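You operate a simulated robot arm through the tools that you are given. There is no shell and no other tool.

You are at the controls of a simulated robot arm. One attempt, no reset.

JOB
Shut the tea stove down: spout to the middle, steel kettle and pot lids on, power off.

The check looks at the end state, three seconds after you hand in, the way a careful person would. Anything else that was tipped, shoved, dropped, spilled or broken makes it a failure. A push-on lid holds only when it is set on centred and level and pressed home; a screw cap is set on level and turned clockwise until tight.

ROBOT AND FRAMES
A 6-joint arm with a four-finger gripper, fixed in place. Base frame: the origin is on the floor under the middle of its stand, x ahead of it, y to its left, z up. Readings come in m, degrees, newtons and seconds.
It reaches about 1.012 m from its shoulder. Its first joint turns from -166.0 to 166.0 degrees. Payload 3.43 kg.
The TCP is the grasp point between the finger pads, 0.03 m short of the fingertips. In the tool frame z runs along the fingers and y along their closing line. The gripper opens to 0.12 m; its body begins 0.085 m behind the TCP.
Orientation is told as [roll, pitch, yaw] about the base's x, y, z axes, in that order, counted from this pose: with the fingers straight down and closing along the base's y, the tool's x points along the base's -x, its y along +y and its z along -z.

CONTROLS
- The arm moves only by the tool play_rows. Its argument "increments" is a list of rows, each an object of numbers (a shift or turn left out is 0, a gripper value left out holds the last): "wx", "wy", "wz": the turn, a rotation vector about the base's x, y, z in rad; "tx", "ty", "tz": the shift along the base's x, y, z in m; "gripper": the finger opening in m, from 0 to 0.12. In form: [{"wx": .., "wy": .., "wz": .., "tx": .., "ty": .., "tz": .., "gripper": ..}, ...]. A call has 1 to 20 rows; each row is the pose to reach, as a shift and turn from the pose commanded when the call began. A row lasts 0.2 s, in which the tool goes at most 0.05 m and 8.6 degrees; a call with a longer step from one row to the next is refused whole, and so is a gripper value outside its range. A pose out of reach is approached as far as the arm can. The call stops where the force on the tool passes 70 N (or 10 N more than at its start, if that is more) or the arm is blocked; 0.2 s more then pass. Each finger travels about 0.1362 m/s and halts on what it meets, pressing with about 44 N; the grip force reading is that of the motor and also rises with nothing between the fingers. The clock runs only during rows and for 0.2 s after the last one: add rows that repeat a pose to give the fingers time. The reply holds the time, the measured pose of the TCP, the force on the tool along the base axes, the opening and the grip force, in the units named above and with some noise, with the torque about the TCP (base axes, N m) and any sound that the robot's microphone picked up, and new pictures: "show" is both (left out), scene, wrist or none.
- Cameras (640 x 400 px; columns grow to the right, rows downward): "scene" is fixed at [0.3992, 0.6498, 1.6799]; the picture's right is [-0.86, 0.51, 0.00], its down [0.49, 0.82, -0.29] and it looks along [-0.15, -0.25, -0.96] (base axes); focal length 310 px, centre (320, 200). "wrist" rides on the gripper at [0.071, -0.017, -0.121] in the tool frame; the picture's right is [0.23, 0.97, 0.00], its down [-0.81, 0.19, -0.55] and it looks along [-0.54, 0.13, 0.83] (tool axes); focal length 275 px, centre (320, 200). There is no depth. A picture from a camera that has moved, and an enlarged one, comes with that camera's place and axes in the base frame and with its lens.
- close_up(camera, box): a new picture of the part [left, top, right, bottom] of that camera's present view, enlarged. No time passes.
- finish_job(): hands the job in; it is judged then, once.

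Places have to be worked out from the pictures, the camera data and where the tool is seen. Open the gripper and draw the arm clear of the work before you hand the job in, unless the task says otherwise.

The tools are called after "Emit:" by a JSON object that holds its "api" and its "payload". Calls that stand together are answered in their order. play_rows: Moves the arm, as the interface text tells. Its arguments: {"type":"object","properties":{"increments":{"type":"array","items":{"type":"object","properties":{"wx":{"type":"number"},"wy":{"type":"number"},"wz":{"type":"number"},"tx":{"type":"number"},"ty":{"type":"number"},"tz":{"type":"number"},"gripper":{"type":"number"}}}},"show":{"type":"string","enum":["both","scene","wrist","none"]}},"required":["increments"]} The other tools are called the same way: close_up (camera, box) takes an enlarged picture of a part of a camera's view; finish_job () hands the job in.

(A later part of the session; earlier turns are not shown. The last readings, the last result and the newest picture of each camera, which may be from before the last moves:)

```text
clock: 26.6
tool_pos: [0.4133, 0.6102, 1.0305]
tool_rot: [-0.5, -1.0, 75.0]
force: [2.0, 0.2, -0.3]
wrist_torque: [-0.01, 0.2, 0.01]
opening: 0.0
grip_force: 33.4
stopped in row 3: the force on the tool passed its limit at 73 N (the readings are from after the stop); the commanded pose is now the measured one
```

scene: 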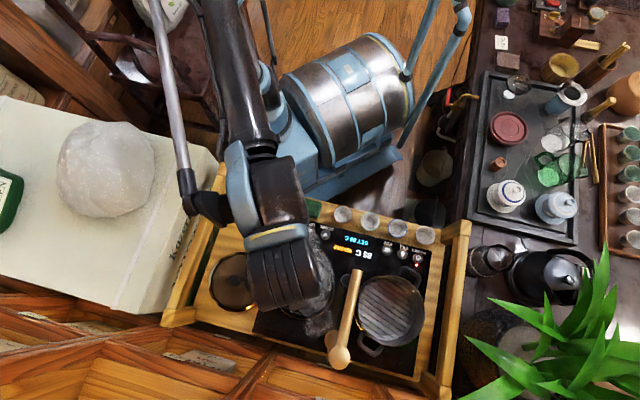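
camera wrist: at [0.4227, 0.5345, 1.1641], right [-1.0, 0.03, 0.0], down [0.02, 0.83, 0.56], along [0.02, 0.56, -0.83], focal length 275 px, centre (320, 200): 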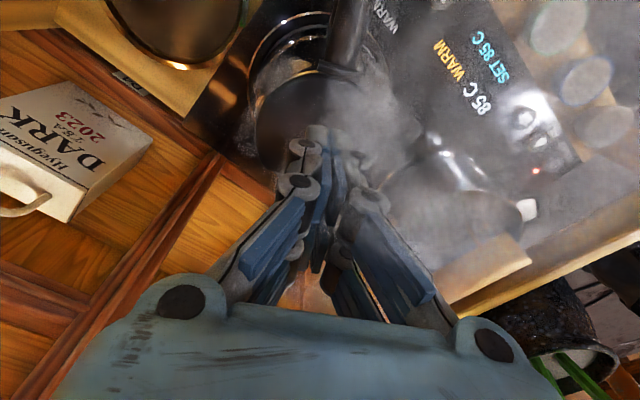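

The press passed 73 N and the tool slipped sideways off the knob by about 1 cm. I look before doing anything else.

Emit:
{"api": "play_rows", "payload": {"increments": [{"tz": 0.02}, {"tz": 0.05}, {"tz": 0.08}, {"tz": 0.11, "tx": -0.005, "ty": -0.03}, {"tz": 0.13, "tx": -0.015, "ty": -0.07, "gripper": 0.1}, {"tz": 0.14, "tx": -0.025, "ty": -0.11, "gripper": 0.1}, {"tz": 0.14, "tx": -0.03, "ty": -0.15, "gripper": 0.1}, {"tz": 0.14, "tx": -0.03, "ty": -0.15, "gripper": 0.1}], "show": "both"}}

Emit:
{"api": "close_up", "payload": {"camera": "scene", "box": [250, 230, 350, 320]}}

Emit:
{"api": "close_up", "payload": {"camera": "wrist", "box": [220, 100, 400, 280]}}

```text
clock: 28.4
tool_pos: [0.3858, 0.4598, 1.1717]
tool_rot: [-0.6, -1.1, 75.1]
force: [0.1, -0.4, -0.1]
wrist_torque: [0.01, -0.03, -0.02]
opening: 0.1001
grip_force: 0.0
camera wrist: at [0.381, 0.3849, 1.2903], right [-1.0, 0.03, -0.01], down [0.02, 0.82, 0.57], along [0.03, 0.57, -0.82], focal length 275 px, centre (320, 200)
```

scene: 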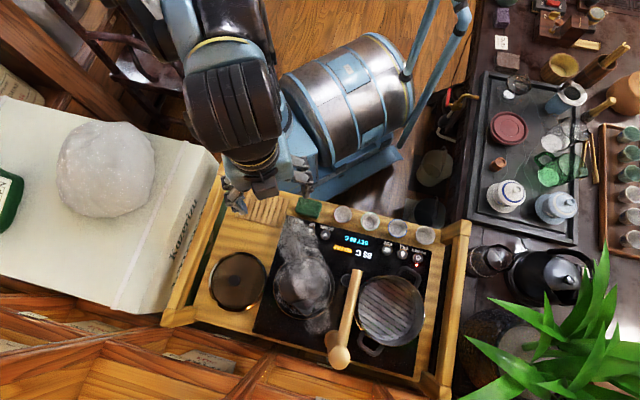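
wrist: 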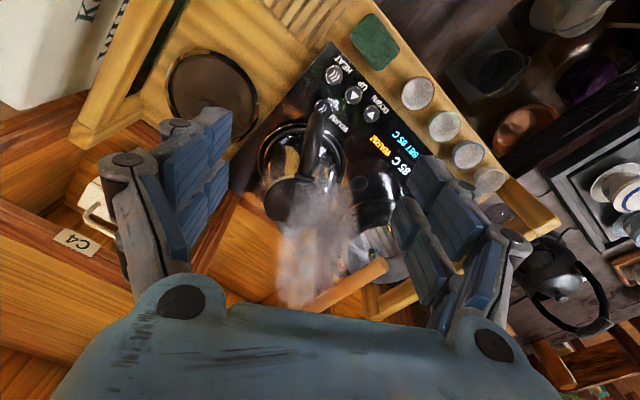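

```text
4.44 times, centred on (300, 275) of scene
camera zoom: at [0.3992, 0.6498, 1.6799], right [-0.86, 0.51, 0.0], down [0.49, 0.82, -0.29], along [-0.15, -0.25, -0.96], focal length 1380 px, centre (409, -133)
```

zoom: 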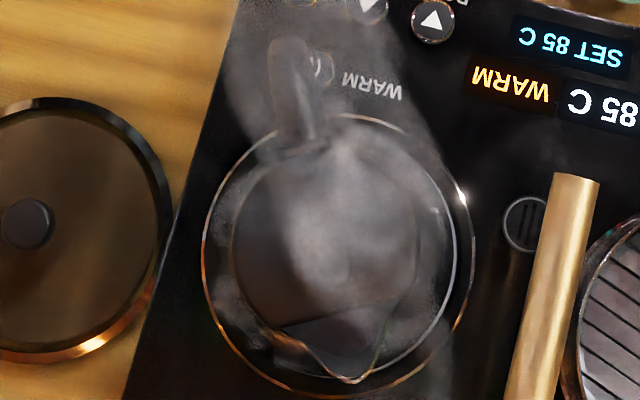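

```text
2.22 times, centred on (310, 190) of wrist
camera zoom: at [0.381, 0.3849, 1.2903], right [-1.0, 0.03, -0.01], down [0.02, 0.82, 0.57], along [0.03, 0.57, -0.82], focal length 612 px, centre (342, 222)
```

zoom: 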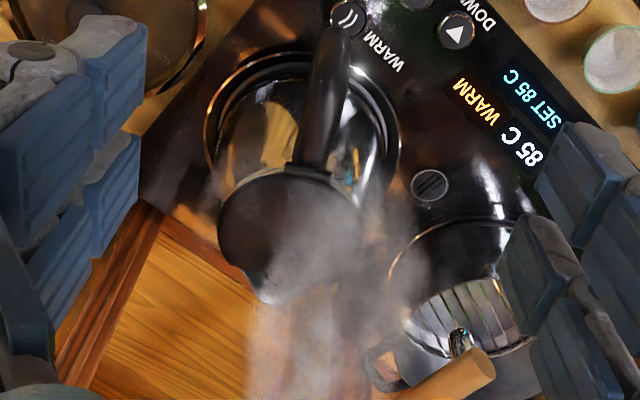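

The lid looks closed and nearly level, with the kettle still on its ring. I'll take a low side view to verify it is fully down: turn back to yaw 45°, then tilt and lower.

Emit:
{"api": "play_rows", "payload": {"increments": [{"tx": -0.02, "ty": -0.004, "wz": -0.1}, {"tx": -0.04, "ty": -0.008, "wz": -0.2}, {"tx": -0.06, "ty": -0.012, "wz": -0.3}, {"tx": -0.08, "ty": -0.016, "wz": -0.42}, {"tx": -0.1, "ty": -0.02, "wz": -0.524}, {"tx": -0.1, "ty": -0.02, "wz": -0.524}], "show": "none"}}

Emit:
{"api": "play_rows", "payload": {"increments": [{"tz": -0.02, "wx": 0.08, "wy": -0.08}, {"tz": -0.04, "wx": 0.16, "wy": -0.16}, {"tz": -0.06, "wx": 0.24, "wy": -0.24}, {"tz": -0.08, "wx": 0.32, "wy": -0.32}, {"tz": -0.1, "wx": 0.4, "wy": -0.4}, {"tz": -0.12, "wx": 0.48, "wy": -0.48}, {"tz": -0.135, "wx": 0.555, "wy": -0.555}, {"tz": -0.135, "wx": 0.555, "wy": -0.555}], "show": "both"}}

```text
clock: 29.8
tool_pos: [0.2836, 0.4422, 1.1703]
tool_rot: [-0.5, -1.0, 44.9]
force: [0.6, -0.2, 0.3]
wrist_torque: [-0.03, 0.01, 0.0]
opening: 0.1001
grip_force: 0.1
```

```text
clock: 31.6
tool_pos: [0.2835, 0.4398, 1.0357]
tool_rot: [-0.4, -46.1, 44.8]
force: [0.5, -0.1, 0.1]
wrist_torque: [-0.04, 0.02, -0.01]
opening: 0.0999
grip_force: 0.1
camera wrist: at [0.1977, 0.332, 1.0664], right [-0.8, 0.58, -0.17], down [-0.02, 0.26, 0.97], along [0.61, 0.77, -0.19], focal length 275 px, centre (320, 200)
```

scene: 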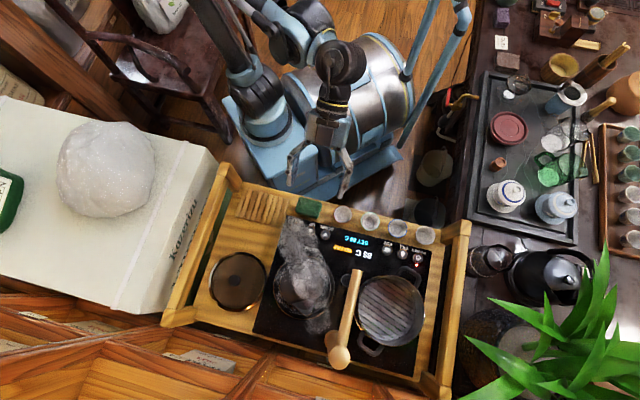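
wrist: 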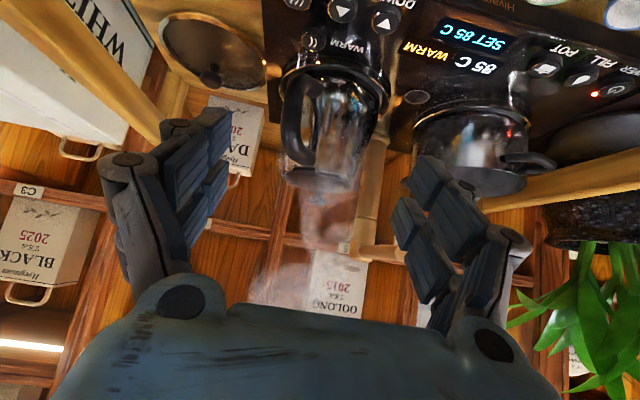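

Emit:
{"api": "close_up", "payload": {"camera": "wrist", "box": [260, 60, 420, 220]}}

Emit:
{"api": "close_up", "payload": {"camera": "wrist", "box": [270, 130, 380, 220]}}

Emit:
{"api": "close_up", "payload": {"camera": "wrist", "box": [400, 80, 570, 210]}}

```text
2.50 times, centred on (340, 140) of wrist
camera zoom: at [0.1977, 0.332, 1.0664], right [-0.8, 0.58, -0.17], down [-0.02, 0.26, 0.97], along [0.61, 0.77, -0.19], focal length 688 px, centre (270, 350)
```

zoom: 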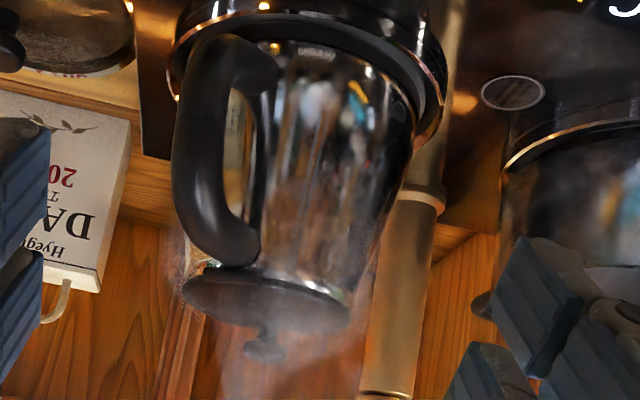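

```text
4.44 times, centred on (325, 175) of wrist
camera zoom: at [0.1977, 0.332, 1.0664], right [-0.8, 0.58, -0.17], down [-0.02, 0.26, 0.97], along [0.61, 0.77, -0.19], focal length 1224 px, centre (298, 311)
```

zoom: 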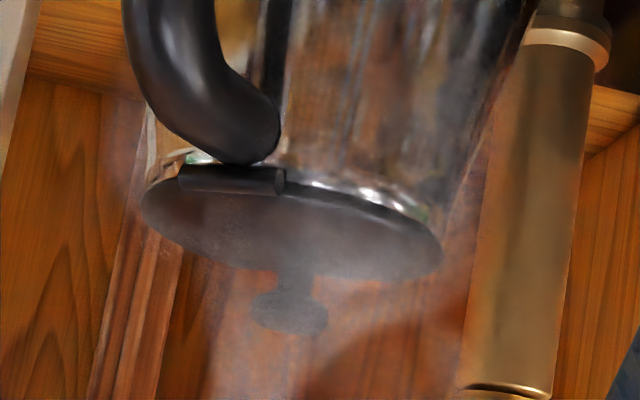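

```text
3.08 times, centred on (485, 145) of wrist
camera zoom: at [0.1977, 0.332, 1.0664], right [-0.8, 0.58, -0.17], down [-0.02, 0.26, 0.97], along [0.61, 0.77, -0.19], focal length 847 px, centre (-188, 369)
```

zoom: 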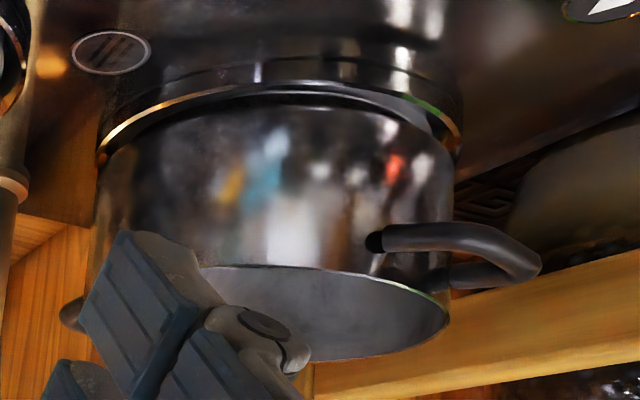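

Emit:
{"api": "close_up", "payload": {"camera": "wrist", "box": [285, 150, 375, 210]}}

```text
6.67 times, centred on (330, 180) of wrist
camera zoom: at [0.1977, 0.332, 1.0664], right [-0.8, 0.58, -0.17], down [-0.02, 0.26, 0.97], along [0.61, 0.77, -0.19], focal length 1835 px, centre (253, 333)
```

zoom: 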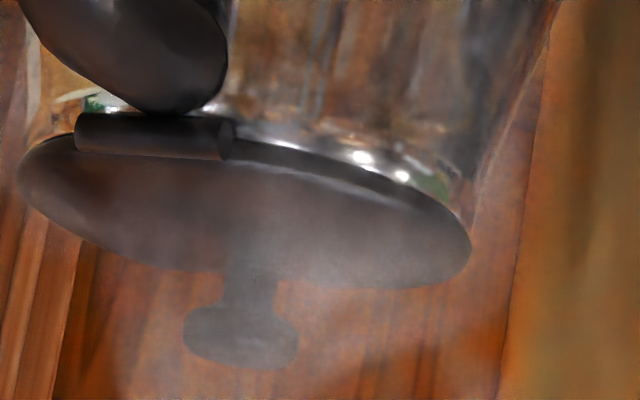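

The lid seems seated (mushroom knob upright, lid edge along the rim), perhaps 1–2° off. To be sure it's home, I'll press again evenly by straddling the knob with the fingers. First I untilt and rise.

Emit:
{"api": "play_rows", "payload": {"increments": [{"tz": 0.02, "wx": -0.08, "wy": 0.08}, {"tz": 0.04, "wx": -0.16, "wy": 0.16}, {"tz": 0.06, "wx": -0.24, "wy": 0.24}, {"tz": 0.08, "wx": -0.32, "wy": 0.32}, {"tz": 0.1, "wx": -0.4, "wy": 0.4}, {"tz": 0.12, "wx": -0.48, "wy": 0.48}, {"tz": 0.135, "wx": -0.555, "wy": 0.555}, {"tz": 0.135, "wx": -0.555, "wy": 0.555}], "show": "none"}}

Emit:
{"api": "play_rows", "payload": {"increments": [{"tx": 0.02, "ty": 0.02, "wz": 0.08, "gripper": 0.05}, {"tx": 0.045, "ty": 0.05, "wz": 0.17, "gripper": 0.05}, {"tx": 0.07, "ty": 0.085, "wz": 0.26, "gripper": 0.05}, {"tx": 0.09, "ty": 0.115, "wz": 0.35, "gripper": 0.05}, {"tx": 0.115, "ty": 0.14, "wz": 0.44, "gripper": 0.05}, {"tx": 0.139, "ty": 0.165, "wz": 0.524, "gripper": 0.05}, {"tx": 0.139, "ty": 0.165, "wz": 0.524, "gripper": 0.05}], "show": "wrist"}}

```text
clock: 33.4
tool_pos: [0.2829, 0.4406, 1.1701]
tool_rot: [-0.4, -1.0, 45.0]
force: [-1.0, 0.7, -0.5]
wrist_torque: [-0.01, 0.0, 0.01]
opening: 0.1
grip_force: 0.1
```

```text
clock: 35.0
tool_pos: [0.4233, 0.606, 1.1695]
tool_rot: [-0.5, -1.0, 75.1]
force: [0.6, 0.7, -0.4]
wrist_torque: [0.02, 0.02, 0.02]
opening: 0.0499
grip_force: 0.1
camera wrist: at [0.4194, 0.5298, 1.2879], right [-1.0, 0.03, -0.01], down [0.02, 0.82, 0.57], along [0.03, 0.57, -0.82], focal length 275 px, centre (320, 200)
```

wrist: 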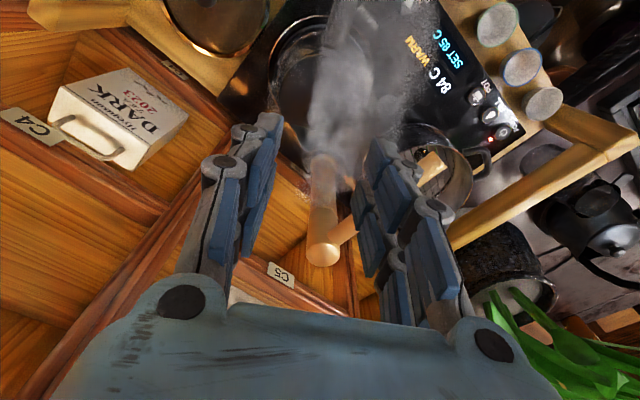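

Emit:
{"api": "close_up", "payload": {"camera": "wrist", "box": [230, 0, 430, 200]}}

Emit:
{"api": "close_up", "payload": {"camera": "wrist", "box": [260, 40, 380, 140]}}

```text
2.00 times, centred on (330, 100) of wrist
camera zoom: at [0.4194, 0.5298, 1.2879], right [-1.0, 0.03, -0.01], down [0.02, 0.82, 0.57], along [0.03, 0.57, -0.82], focal length 551 px, centre (300, 400)
```

zoom: 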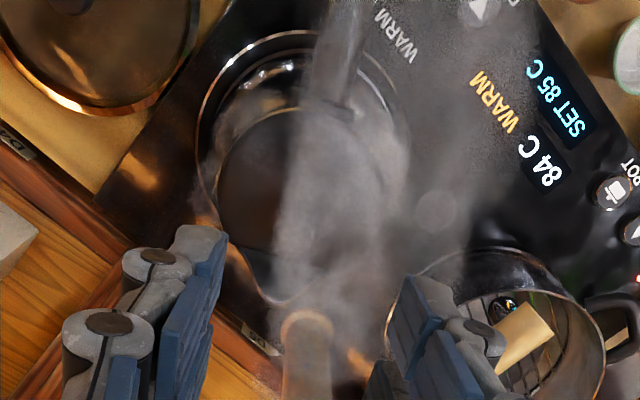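

```text
4.00 times, centred on (320, 90) of wrist
camera zoom: at [0.4194, 0.5298, 1.2879], right [-1.0, 0.03, -0.01], down [0.02, 0.82, 0.57], along [0.03, 0.57, -0.82], focal length 1101 px, centre (320, 640)
```

zoom: 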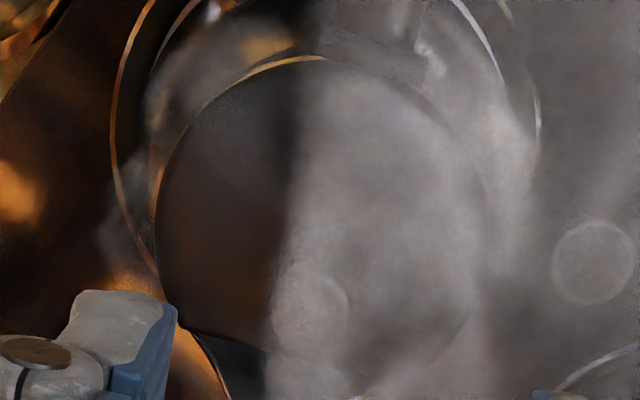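

The knob actually sits off-centre toward the pouring side, at ≈(0.429, 0.623), which explains the slip. I'll straddle it (opening 0.036) at (0.428, 0.616) and go down onto the lid plate.

Emit:
{"api": "play_rows", "payload": {"increments": [{"tx": 0.005, "ty": 0.01, "tz": -0.03, "gripper": 0.036}, {"tx": 0.005, "ty": 0.01, "tz": -0.06, "gripper": 0.036}, {"tx": 0.005, "ty": 0.01, "tz": -0.09, "gripper": 0.036}, {"tx": 0.005, "ty": 0.01, "tz": -0.115, "gripper": 0.036}, {"tx": 0.005, "ty": 0.01, "tz": -0.13, "gripper": 0.036}, {"tx": 0.005, "ty": 0.01, "tz": -0.14, "gripper": 0.036}, {"tx": 0.005, "ty": 0.01, "tz": -0.14, "gripper": 0.036}], "show": "wrist"}}

Emit:
{"api": "close_up", "payload": {"camera": "wrist", "box": [240, 20, 420, 200]}}

```text
clock: 36.6
tool_pos: [0.4278, 0.6146, 1.0294]
tool_rot: [-0.5, -1.1, 75.1]
force: [0.5, 0.1, 0.3]
wrist_torque: [-0.01, 0.0, 0.0]
opening: 0.0362
grip_force: 0.1
camera wrist: at [0.4234, 0.54, 1.1481], right [-1.0, 0.03, -0.01], down [0.02, 0.82, 0.57], along [0.03, 0.57, -0.82], focal length 275 px, centre (320, 200)
```

wrist: 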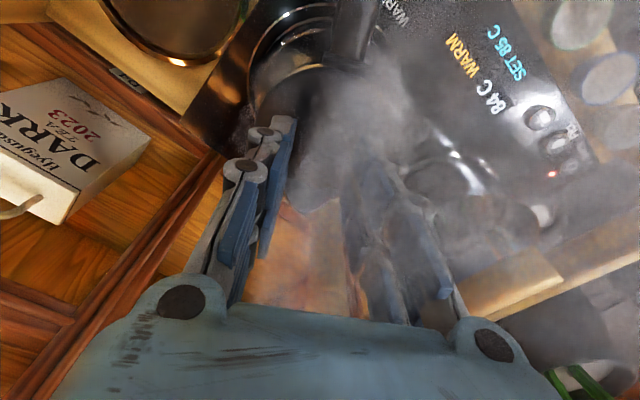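

```text
2.22 times, centred on (330, 110) of wrist
camera zoom: at [0.4234, 0.54, 1.1481], right [-1.0, 0.03, -0.01], down [0.02, 0.82, 0.57], along [0.03, 0.57, -0.82], focal length 612 px, centre (298, 400)
```

zoom: 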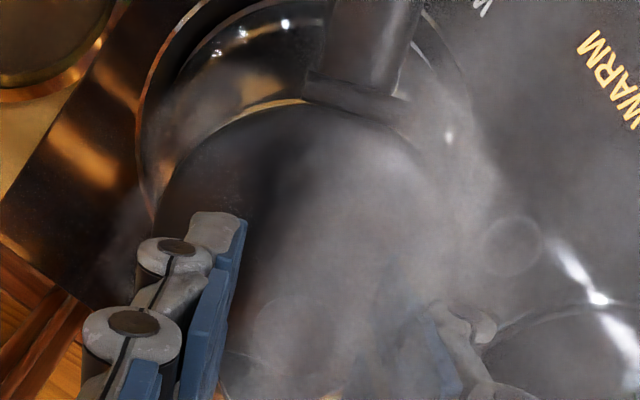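

The knob is between the fingers. I press down slowly until the tips bear on the lid plate.

Emit:
{"api": "play_rows", "payload": {"increments": [{"tz": -0.005}, {"tz": -0.01}, {"tz": -0.014}, {"tz": -0.016}, {"tz": -0.018}, {"tz": -0.018}], "show": "none"}}

```text
clock: 38.0
tool_pos: [0.4267, 0.6157, 1.0114]
tool_rot: [-0.5, -1.1, 75.0]
force: [1.4, -0.3, 0.1]
wrist_torque: [0.0, -0.02, -0.03]
opening: 0.036
grip_force: 0.0
```

Emit:
{"api": "play_rows", "payload": {"increments": [{"tz": -0.002}, {"tz": -0.004}, {"tz": -0.006}, {"tz": -0.006}], "show": "none"}}

```text
clock: 39.0
tool_pos: [0.4166, 0.6151, 1.0128]
tool_rot: [-1.3, -1.2, 75.0]
force: [2.9, -0.4, -0.5]
wrist_torque: [-0.14, 0.07, -0.05]
opening: 0.0376
grip_force: 1.4
stopped in row 4: the force on the tool passed its limit at 83 N (the readings are from after the stop); the commanded pose is now the measured one
```

The press hit the 83 N limit and the tool again ended ~1 cm to −x. I look at the state before moving.

Emit:
{"api": "close_up", "payload": {"camera": "wrist", "box": [220, 20, 440, 220]}}

Emit:
{"api": "close_up", "payload": {"camera": "scene", "box": [230, 210, 370, 340]}}

```text
2.00 times, centred on (330, 120) of wrist
camera zoom: at [0.4106, 0.54, 1.1312], right [-1.0, 0.03, -0.03], down [0.01, 0.82, 0.57], along [0.04, 0.57, -0.82], focal length 551 px, centre (300, 360)
```

zoom: 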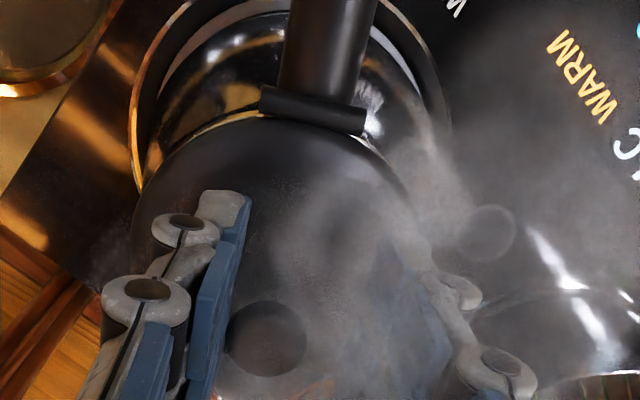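

```text
3.08 times, centred on (300, 275) of scene
camera zoom: at [0.3992, 0.6498, 1.6799], right [-0.86, 0.51, 0.0], down [0.49, 0.82, -0.29], along [-0.15, -0.25, -0.96], focal length 955 px, centre (382, -31)
```

zoom: 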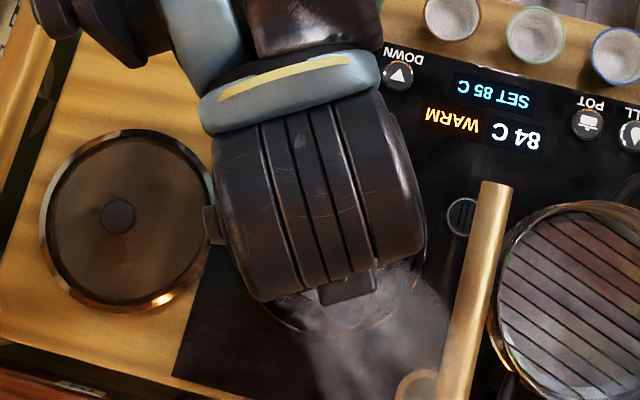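

The knob is touching the +x finger, kettle unmoved. I shift +6 mm in x to centre and lift straight up, then view the kettle.

Emit:
{"api": "play_rows", "payload": {"increments": [{"tx": 0.006, "tz": 0.004}, {"tx": 0.009, "tz": 0.012}, {"tx": 0.009, "tz": 0.04}, {"tx": 0.009, "tz": 0.08}, {"tx": 0.009, "tz": 0.12}, {"tx": 0.005, "ty": -0.03, "tz": 0.15}, {"tx": -0.005, "ty": -0.07, "tz": 0.16}, {"tx": -0.015, "ty": -0.11, "tz": 0.17}, {"tx": -0.03, "ty": -0.15, "tz": 0.17}, {"tx": -0.03, "ty": -0.15, "tz": 0.17}], "show": "both"}}

Emit:
{"api": "close_up", "payload": {"camera": "scene", "box": [250, 230, 350, 320]}}

Emit:
{"api": "close_up", "payload": {"camera": "wrist", "box": [220, 100, 400, 280]}}

```text
clock: 41.2
tool_pos: [0.3865, 0.4664, 1.1835]
tool_rot: [-1.2, -1.4, 75.0]
force: [0.6, 0.6, 0.1]
wrist_torque: [0.01, 0.04, -0.01]
opening: 0.0361
grip_force: 0.1
camera wrist: at [0.3807, 0.3915, 1.3013], right [-1.0, 0.03, -0.03], down [0.01, 0.82, 0.57], along [0.04, 0.57, -0.82], focal length 275 px, centre (320, 200)
```

scene: 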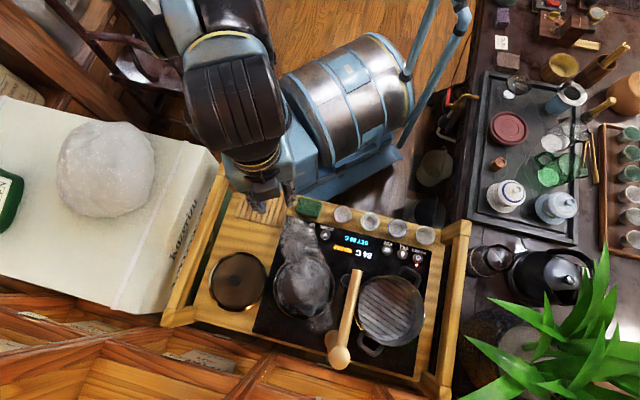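
wrist: 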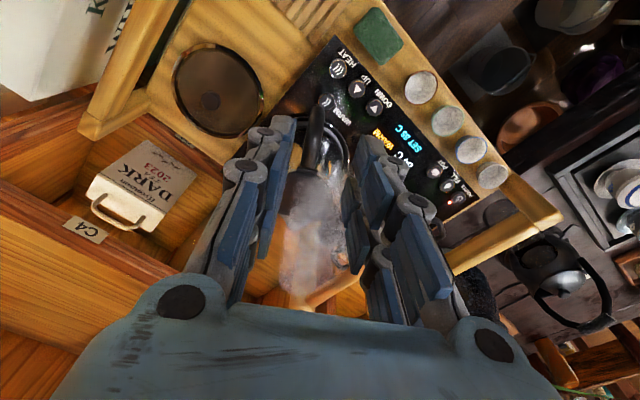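

```text
4.44 times, centred on (300, 275) of scene
camera zoom: at [0.3992, 0.6498, 1.6799], right [-0.86, 0.51, 0.0], down [0.49, 0.82, -0.29], along [-0.15, -0.25, -0.96], focal length 1380 px, centre (409, -133)
```

zoom: 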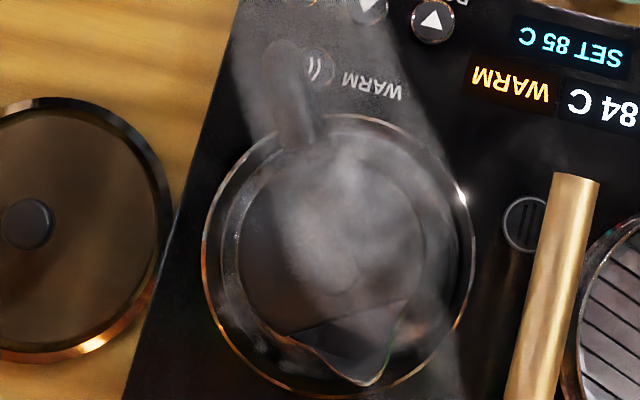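

```text
2.22 times, centred on (310, 190) of wrist
camera zoom: at [0.3807, 0.3915, 1.3013], right [-1.0, 0.03, -0.03], down [0.01, 0.82, 0.57], along [0.04, 0.57, -0.82], focal length 612 px, centre (342, 222)
```

zoom: 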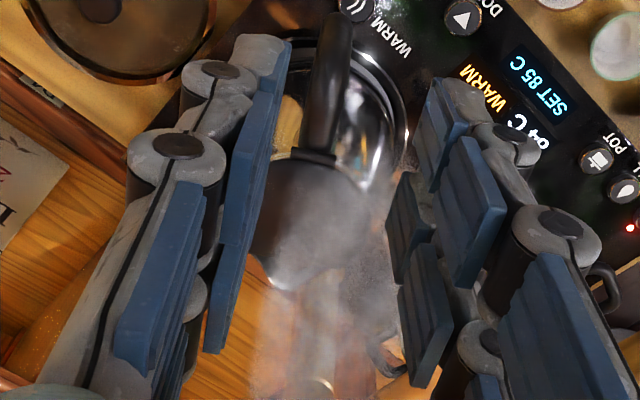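

Kettle lid is down; the kettle turned by a hair on its ring, so I leave it alone now. Next the pot lid: I level the tool and turn to yaw −45° (camera away from the spout side later) above the lid for a good look.

Emit:
{"api": "play_rows", "payload": {"increments": [{"wx": -0.009, "wy": 0.013, "tz": 0.01, "gripper": 0.08}, {"wx": -0.018, "wy": 0.0266, "tz": 0.02, "gripper": 0.08}], "show": "none"}}

Emit:
{"api": "play_rows", "payload": {"increments": [{"wz": -0.13, "tx": 0.01}, {"wz": -0.26, "tx": 0.02}, {"wz": -0.39, "tx": 0.035, "ty": 0.002}, {"wz": -0.52, "tx": 0.05, "ty": 0.005}, {"wz": -0.65, "tx": 0.065, "ty": 0.008}, {"wz": -0.78, "tx": 0.08, "ty": 0.01}, {"wz": -0.91, "tx": 0.095, "ty": 0.013}, {"wz": -1.04, "tx": 0.11, "ty": 0.016}, {"wz": -1.17, "tx": 0.125, "ty": 0.02}, {"wz": -1.3, "tx": 0.14, "ty": 0.024}, {"wz": -1.43, "tx": 0.155, "ty": 0.028}, {"wz": -1.56, "tx": 0.17, "ty": 0.032}, {"wz": -1.69, "tx": 0.183, "ty": 0.037}, {"wz": -1.82, "tx": 0.183, "ty": 0.037, "tz": -0.02}, {"wz": -1.95, "tx": 0.183, "ty": 0.037, "tz": -0.04}, {"wz": -2.094, "tx": 0.183, "ty": 0.037, "tz": -0.06}, {"wz": -2.094, "tx": 0.183, "ty": 0.037, "tz": -0.06}], "show": "both"}}

```text
clock: 41.8
tool_pos: [0.385, 0.4652, 1.2041]
tool_rot: [0.0, 0.1, 75.1]
force: [0.0, -0.7, -0.1]
wrist_torque: [0.02, 0.0, 0.02]
opening: 0.0803
grip_force: 0.1
```

```text
clock: 45.4
tool_pos: [0.5689, 0.5035, 1.1427]
tool_rot: [-0.2, 0.1, -45.2]
force: [-0.1, 0.4, -0.3]
wrist_torque: [0.01, -0.03, 0.02]
opening: 0.08
grip_force: 0.0
camera wrist: at [0.5064, 0.5412, 1.2627], right [0.53, 0.85, 0.0], down [0.71, -0.44, 0.55], along [0.47, -0.29, -0.84], focal length 275 px, centre (320, 200)
```

scene: 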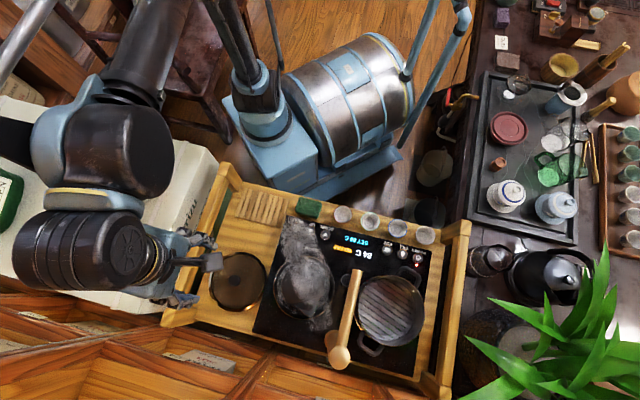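
wrist: 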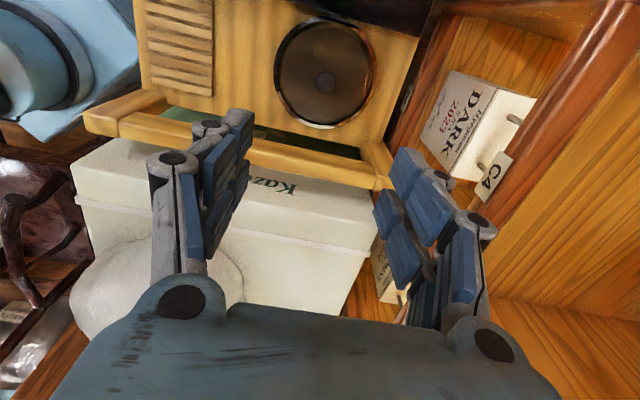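

The knob is almost straight below: ≈(0.572, 0.508), cap around z≈0.85. I align and descend partway with the fingers open for a closer check.

Emit:
{"api": "play_rows", "payload": {"increments": [{"tx": 0.0035, "ty": 0.005, "tz": -0.03}, {"tx": 0.0035, "ty": 0.005, "tz": -0.06}, {"tx": 0.0035, "ty": 0.005, "tz": -0.09}, {"tx": 0.0035, "ty": 0.005, "tz": -0.12}, {"tx": 0.0035, "ty": 0.005, "tz": -0.15}, {"tx": 0.0035, "ty": 0.005, "tz": -0.18}, {"tx": 0.0035, "ty": 0.005, "tz": -0.2}, {"tx": 0.0035, "ty": 0.005, "tz": -0.2}], "show": "both"}}

Emit:
{"api": "close_up", "payload": {"camera": "wrist", "box": [200, 20, 440, 220]}}

```text
clock: 47.2
tool_pos: [0.5726, 0.5064, 0.9426]
tool_rot: [-0.2, 0.1, -44.9]
force: [0.3, -0.7, -0.4]
wrist_torque: [0.02, 0.02, 0.04]
opening: 0.08
grip_force: 0.1
camera wrist: at [0.5111, 0.545, 1.0626], right [0.53, 0.85, 0.0], down [0.71, -0.44, 0.55], along [0.47, -0.29, -0.84], focal length 275 px, centre (320, 200)
```

scene: 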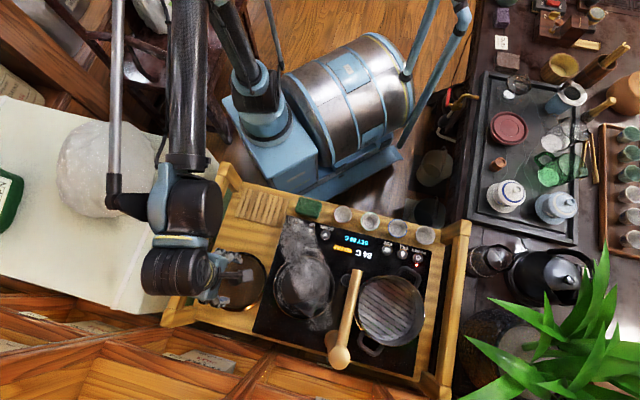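
wrist: 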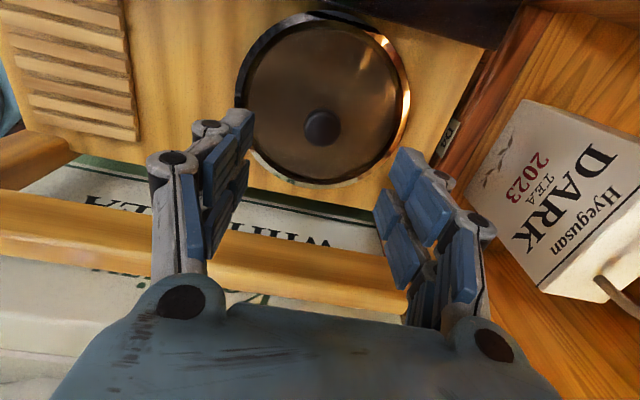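

```text
2.00 times, centred on (320, 120) of wrist
camera zoom: at [0.5111, 0.545, 1.0626], right [0.53, 0.85, 0.0], down [0.71, -0.44, 0.55], along [0.47, -0.29, -0.84], focal length 551 px, centre (320, 360)
```

zoom: 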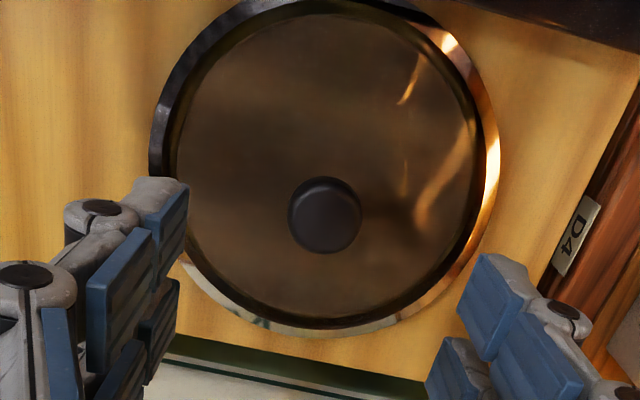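

Knob centre works out at ≈(0.5735, 0.508), cap about 0.03 wide at z≈0.85, the lid ring at z≈0.807. I lower until the pads surround the cap, tips staying above the glass.

Emit:
{"api": "play_rows", "payload": {"increments": [{"tx": 0.001, "ty": 0.0015, "tz": -0.025, "gripper": 0.07}, {"tx": 0.001, "ty": 0.0015, "tz": -0.045, "gripper": 0.06}, {"tx": 0.001, "ty": 0.0015, "tz": -0.06, "gripper": 0.06}, {"tx": 0.001, "ty": 0.0015, "tz": -0.072, "gripper": 0.06}, {"tx": 0.001, "ty": 0.0015, "tz": -0.08, "gripper": 0.06}, {"tx": 0.001, "ty": 0.0015, "tz": -0.08, "gripper": 0.06}], "show": "both"}}

Emit:
{"api": "close_up", "payload": {"camera": "wrist", "box": [200, 80, 440, 280]}}

```text
clock: 48.6
tool_pos: [0.573, 0.5079, 0.8622]
tool_rot: [-0.2, 0.1, -45.0]
force: [0.3, 0.3, -0.3]
wrist_torque: [0.02, -0.01, 0.0]
opening: 0.0601
grip_force: 0.0
camera wrist: at [0.5109, 0.5468, 0.9822], right [0.53, 0.85, 0.0], down [0.71, -0.44, 0.55], along [0.47, -0.29, -0.84], focal length 275 px, centre (320, 200)
```

scene: 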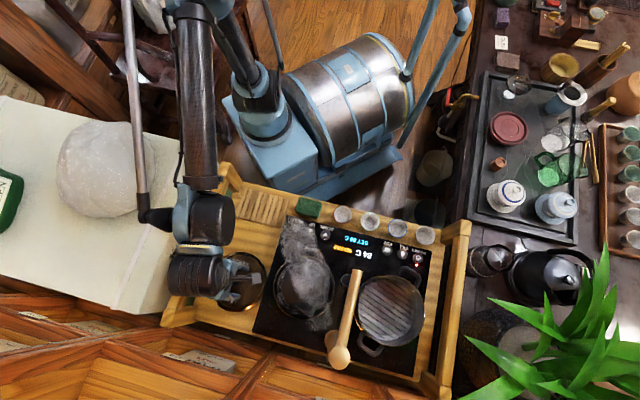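
wrist: 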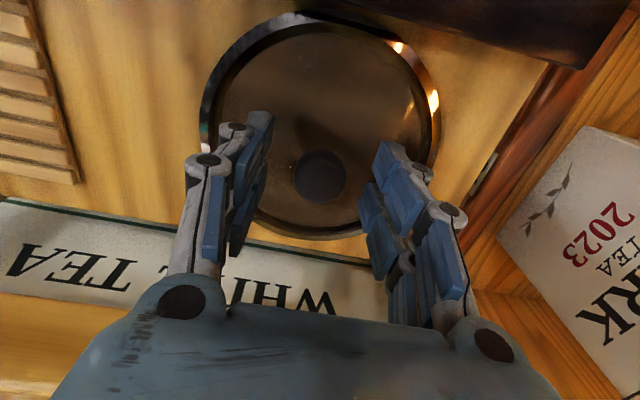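

```text
2.00 times, centred on (320, 180) of wrist
camera zoom: at [0.5109, 0.5468, 0.9822], right [0.53, 0.85, 0.0], down [0.71, -0.44, 0.55], along [0.47, -0.29, -0.84], focal length 551 px, centre (320, 240)
```

zoom: 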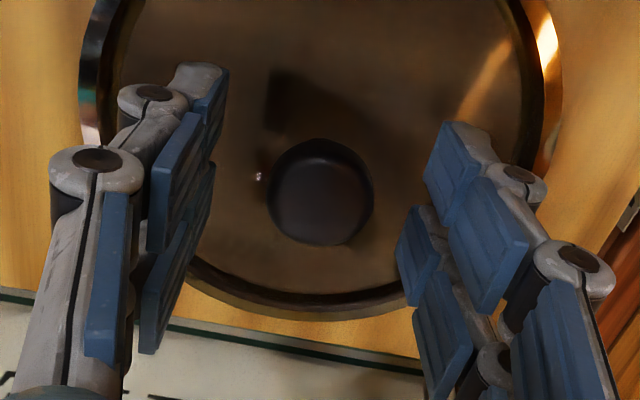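

The cap is centred between the pads (top ≈0.849). I lower 5 mm more and close on it.

Emit:
{"api": "play_rows", "payload": {"increments": [{"tz": -0.003, "gripper": 0.06}, {"tz": -0.006, "gripper": 0.05}, {"tz": -0.006, "gripper": 0.02}, {"tz": -0.006, "gripper": 0.0}, {"tz": -0.006, "gripper": 0.0}, {"tz": -0.006, "gripper": 0.0}], "show": "wrist"}}

Emit:
{"api": "close_up", "payload": {"camera": "wrist", "box": [220, 80, 440, 260]}}

```text
clock: 50.0
tool_pos: [0.5738, 0.5089, 0.857]
tool_rot: [-0.2, 0.1, -45.0]
force: [-0.3, -0.4, 1.8]
wrist_torque: [0.02, 0.02, 0.01]
opening: 0.0269
grip_force: 43.7
camera wrist: at [0.5113, 0.5471, 0.9765], right [0.53, 0.85, 0.0], down [0.71, -0.44, 0.55], along [0.47, -0.29, -0.84], focal length 275 px, centre (320, 200)
```

wrist: 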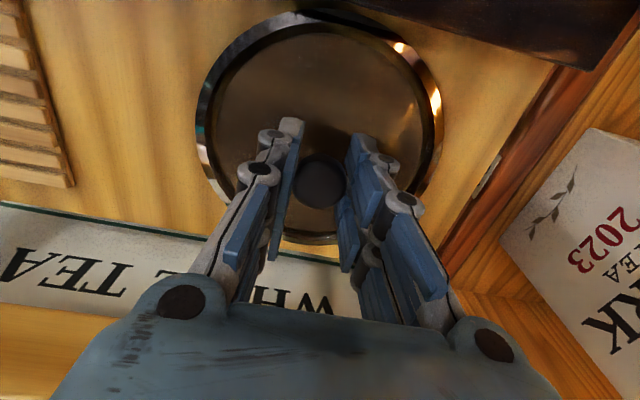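

```text
2.22 times, centred on (330, 170) of wrist
camera zoom: at [0.5113, 0.5471, 0.9765], right [0.53, 0.85, 0.0], down [0.71, -0.44, 0.55], along [0.47, -0.29, -0.84], focal length 612 px, centre (298, 267)
```

zoom: 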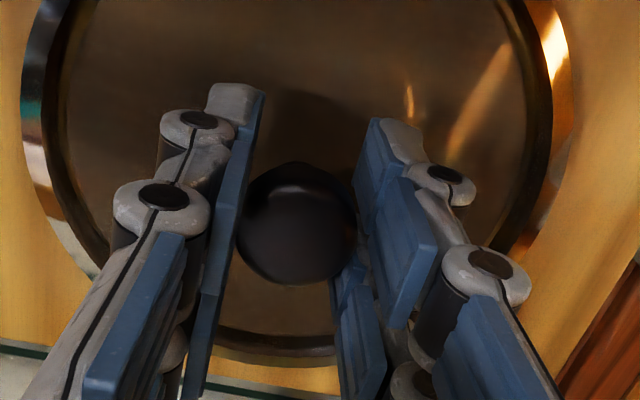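

Gripped: opening 0.027 at 44 N. I lift slowly straight up and check the lid hangs level.

Emit:
{"api": "play_rows", "payload": {"increments": [{"tz": 0.005}, {"tz": 0.012}, {"tz": 0.02}, {"tz": 0.035}, {"tz": 0.05}, {"tz": 0.07}, {"tz": 0.07}], "show": "both"}}

Emit:
{"api": "close_up", "payload": {"camera": "scene", "box": [160, 200, 320, 340]}}

```text
clock: 51.6
tool_pos: [0.5729, 0.5093, 0.9271]
tool_rot: [-0.3, 0.2, -45.0]
force: [-0.5, -0.1, -2.2]
wrist_torque: [-0.01, 0.01, 0.02]
opening: 0.027
grip_force: 44.2
camera wrist: at [0.5107, 0.548, 1.0473], right [0.53, 0.85, 0.0], down [0.71, -0.44, 0.55], along [0.47, -0.29, -0.84], focal length 275 px, centre (320, 200)
```

scene: 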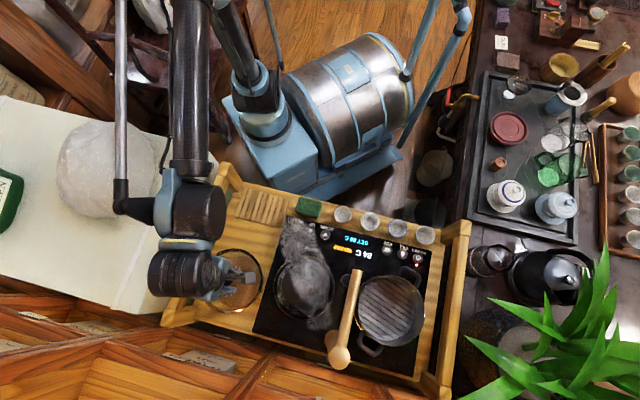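
wrist: 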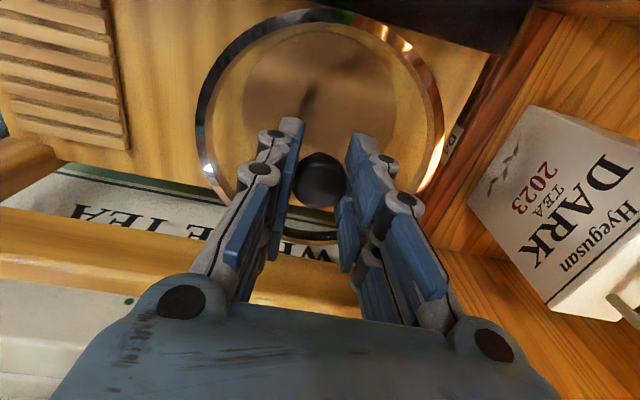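

```text
2.86 times, centred on (240, 270) of scene
camera zoom: at [0.3992, 0.6498, 1.6799], right [-0.86, 0.51, 0.0], down [0.49, 0.82, -0.29], along [-0.15, -0.25, -0.96], focal length 887 px, centre (549, 0)
```

zoom: 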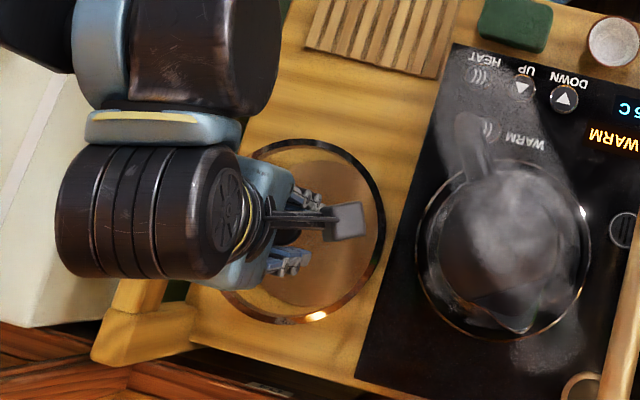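

The lid came up level and firm. Before carrying it over, I take a sharp look at the pot to get its centre and rim height.

Emit:
{"api": "close_up", "payload": {"camera": "scene", "box": [340, 255, 440, 365]}}

Emit:
{"api": "close_up", "payload": {"camera": "scene", "box": [300, 250, 440, 380]}}

```text
3.64 times, centred on (390, 310) of scene
camera zoom: at [0.3992, 0.6498, 1.6799], right [-0.86, 0.51, 0.0], down [0.49, 0.82, -0.29], along [-0.15, -0.25, -0.96], focal length 1129 px, centre (66, -200)
```

zoom: 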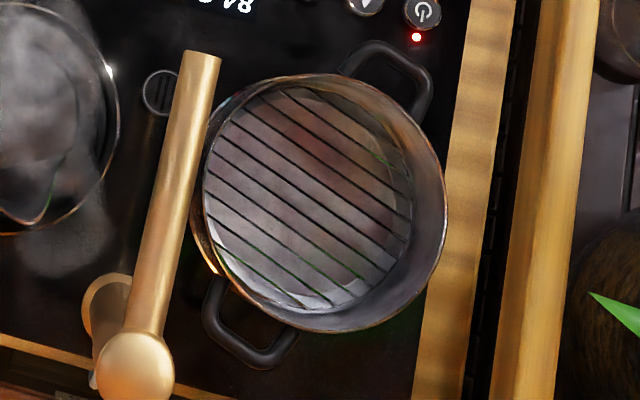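

```text
3.08 times, centred on (370, 315) of scene
camera zoom: at [0.3992, 0.6498, 1.6799], right [-0.86, 0.51, 0.0], down [0.49, 0.82, -0.29], along [-0.15, -0.25, -0.96], focal length 955 px, centre (166, -154)
```

zoom: 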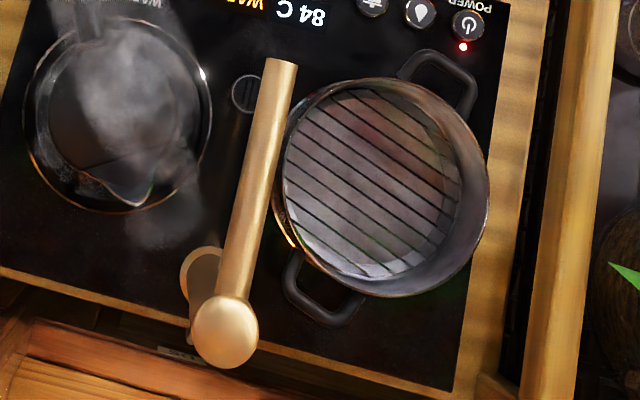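

Pot rim estimated at centre ≈(0.277, 0.763), z≈0.93. I raise the lid well above spout and kettle (TCP z≈1.18) and carry it over to the pot, slightly on the far-left side of it so as to stay clear of the spout.

Emit:
{"api": "play_rows", "payload": {"increments": [{"tz": 0.04}, {"tz": 0.08}, {"tz": 0.12}, {"tz": 0.16}, {"tz": 0.2}, {"tz": 0.24}, {"tz": 0.255}, {"tz": 0.255}], "show": "none"}}

Emit:
{"api": "play_rows", "payload": {"increments": [{"tx": -0.025, "ty": 0.021}, {"tx": -0.055, "ty": 0.046}, {"tx": -0.085, "ty": 0.073}, {"tx": -0.115, "ty": 0.1}, {"tx": -0.145, "ty": 0.127}, {"tx": -0.175, "ty": 0.154}, {"tx": -0.205, "ty": 0.181}, {"tx": -0.235, "ty": 0.208}, {"tx": -0.265, "ty": 0.235}, {"tx": -0.29, "ty": 0.255}, {"tx": -0.309, "ty": 0.267}, {"tx": -0.309, "ty": 0.267}], "show": "both"}}

```text
clock: 53.4
tool_pos: [0.5741, 0.509, 1.1823]
tool_rot: [-0.1, 0.1, -45.0]
force: [-0.9, 0.7, -2.6]
wrist_torque: [-0.02, -0.01, 0.01]
opening: 0.0269
grip_force: 43.6
```

```text
clock: 56.0
tool_pos: [0.2649, 0.7754, 1.1821]
tool_rot: [-0.2, 0.1, -44.9]
force: [0.2, -0.9, -1.0]
wrist_torque: [-0.01, -0.02, -0.01]
opening: 0.0269
grip_force: 43.9
camera wrist: at [0.2025, 0.8138, 1.3014], right [0.53, 0.85, 0.0], down [0.71, -0.44, 0.55], along [0.47, -0.29, -0.84], focal length 275 px, centre (320, 200)
```

scene: 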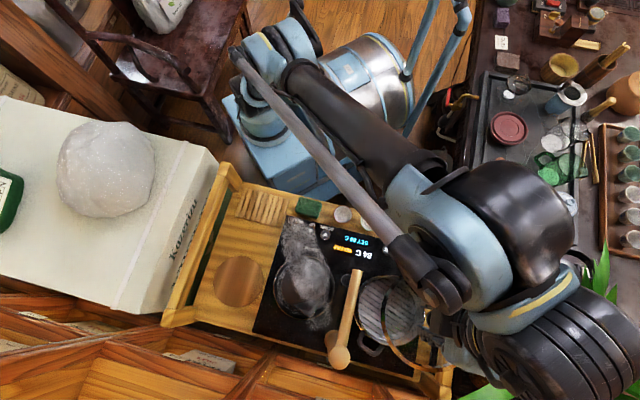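
wrist: 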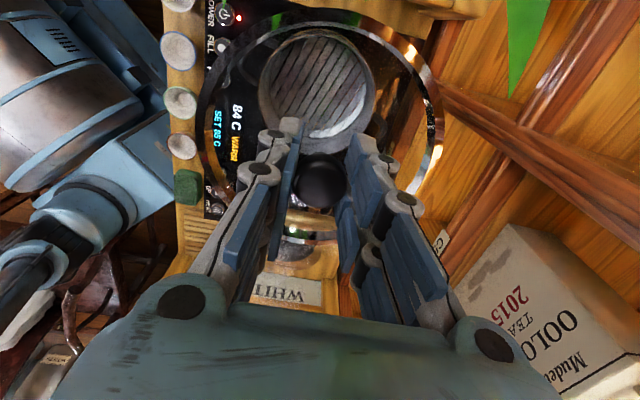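

The lid hangs over the pot and I can see the pot rim through the glass. I zoom in to measure the offset.

Emit:
{"api": "close_up", "payload": {"camera": "wrist", "box": [190, 0, 450, 200]}}

Emit:
{"api": "close_up", "payload": {"camera": "scene", "box": [330, 240, 480, 400]}}

```text
2.00 times, centred on (320, 100) of wrist
camera zoom: at [0.2025, 0.8138, 1.3014], right [0.53, 0.85, 0.0], down [0.71, -0.44, 0.55], along [0.47, -0.29, -0.84], focal length 551 px, centre (320, 400)
```

zoom: 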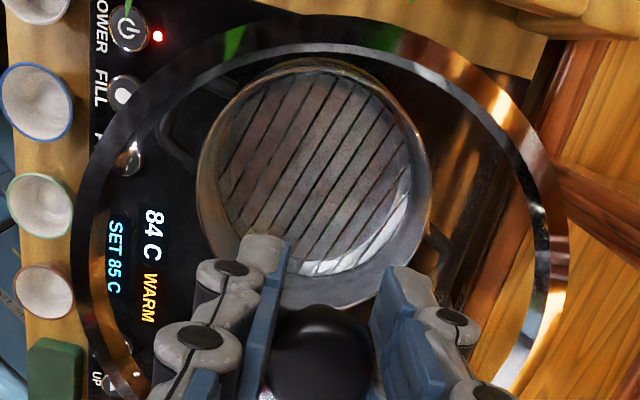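

```text
2.50 times, centred on (405, 320) of scene
camera zoom: at [0.3992, 0.6498, 1.6799], right [-0.86, 0.51, 0.0], down [0.49, 0.82, -0.29], along [-0.15, -0.25, -0.96], focal length 776 px, centre (108, -100)
```

zoom: 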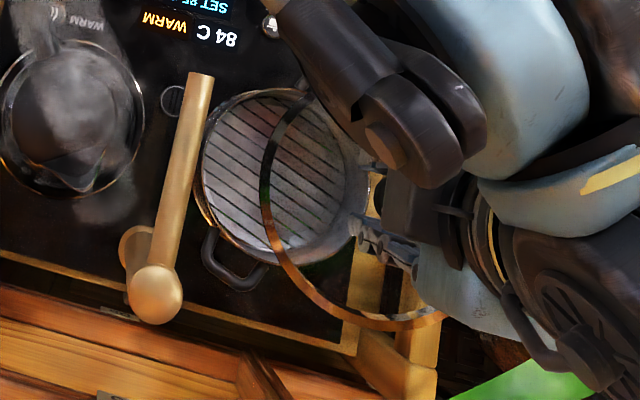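

Lid centre is on the TCP axis; pot centre from both cameras agrees at ≈(0.277, 0.763). I descend beside the spout to TCP z≈1.05, then shift over the pot centre.

Emit:
{"api": "play_rows", "payload": {"increments": [{"tz": -0.025}, {"tz": -0.05}, {"tz": -0.075}, {"tz": -0.1}, {"tz": -0.12}, {"tz": -0.132}, {"tz": -0.132, "tx": 0.004, "ty": -0.004}, {"tz": -0.132, "tx": 0.008, "ty": -0.008}, {"tz": -0.132, "tx": 0.0115, "ty": -0.012}, {"tz": -0.132, "tx": 0.0115, "ty": -0.012}], "show": "both"}}

Emit:
{"api": "close_up", "payload": {"camera": "wrist", "box": [190, 0, 450, 240]}}

```text
clock: 58.2
tool_pos: [0.2759, 0.7638, 1.0507]
tool_rot: [-0.2, 0.1, -44.9]
force: [0.0, 0.1, -1.6]
wrist_torque: [0.0, 0.01, 0.03]
opening: 0.0265
grip_force: 44.3
camera wrist: at [0.2144, 0.8024, 1.1698], right [0.53, 0.85, 0.0], down [0.71, -0.44, 0.55], along [0.47, -0.29, -0.84], focal length 275 px, centre (320, 200)
```

scene: 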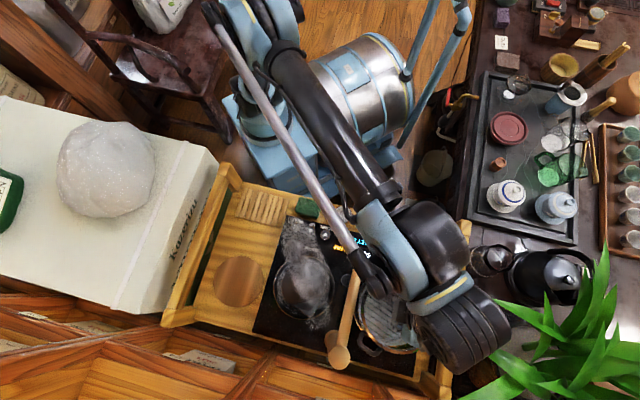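
wrist: 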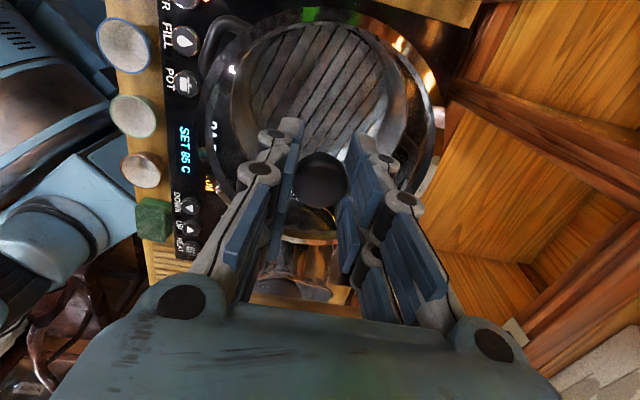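

```text
1.67 times, centred on (320, 120) of wrist
camera zoom: at [0.2144, 0.8024, 1.1698], right [0.53, 0.85, 0.0], down [0.71, -0.44, 0.55], along [0.47, -0.29, -0.84], focal length 459 px, centre (320, 333)
```

zoom: 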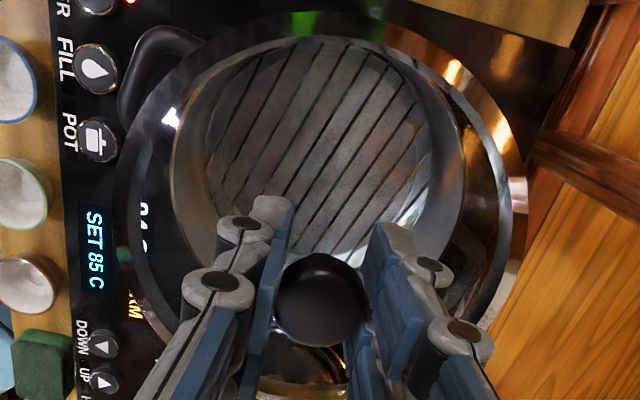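

Emit:
{"api": "close_up", "payload": {"camera": "wrist", "box": [220, 0, 420, 110]}}

Emit:
{"api": "close_up", "payload": {"camera": "scene", "box": [330, 250, 460, 390]}}

```text
3.20 times, centred on (320, 55) of wrist
camera zoom: at [0.2144, 0.8024, 1.1698], right [0.53, 0.85, 0.0], down [0.71, -0.44, 0.55], along [0.47, -0.29, -0.84], focal length 881 px, centre (320, 664)
```

zoom: 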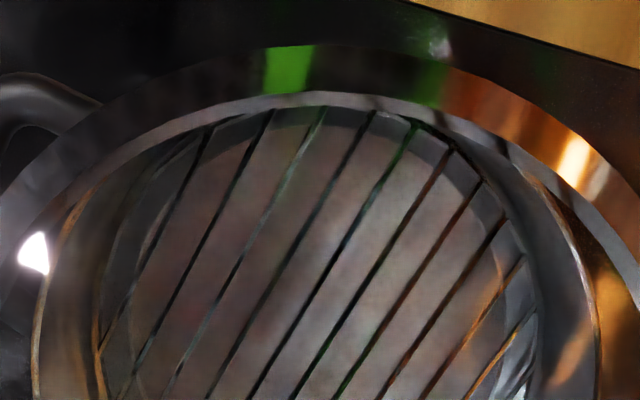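

```text
2.86 times, centred on (395, 320) of scene
camera zoom: at [0.3992, 0.6498, 1.6799], right [-0.86, 0.51, 0.0], down [0.49, 0.82, -0.29], along [-0.15, -0.25, -0.96], focal length 887 px, centre (106, -143)
```

zoom: 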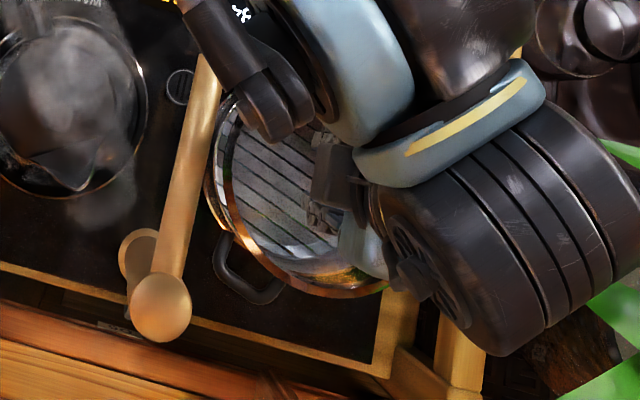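

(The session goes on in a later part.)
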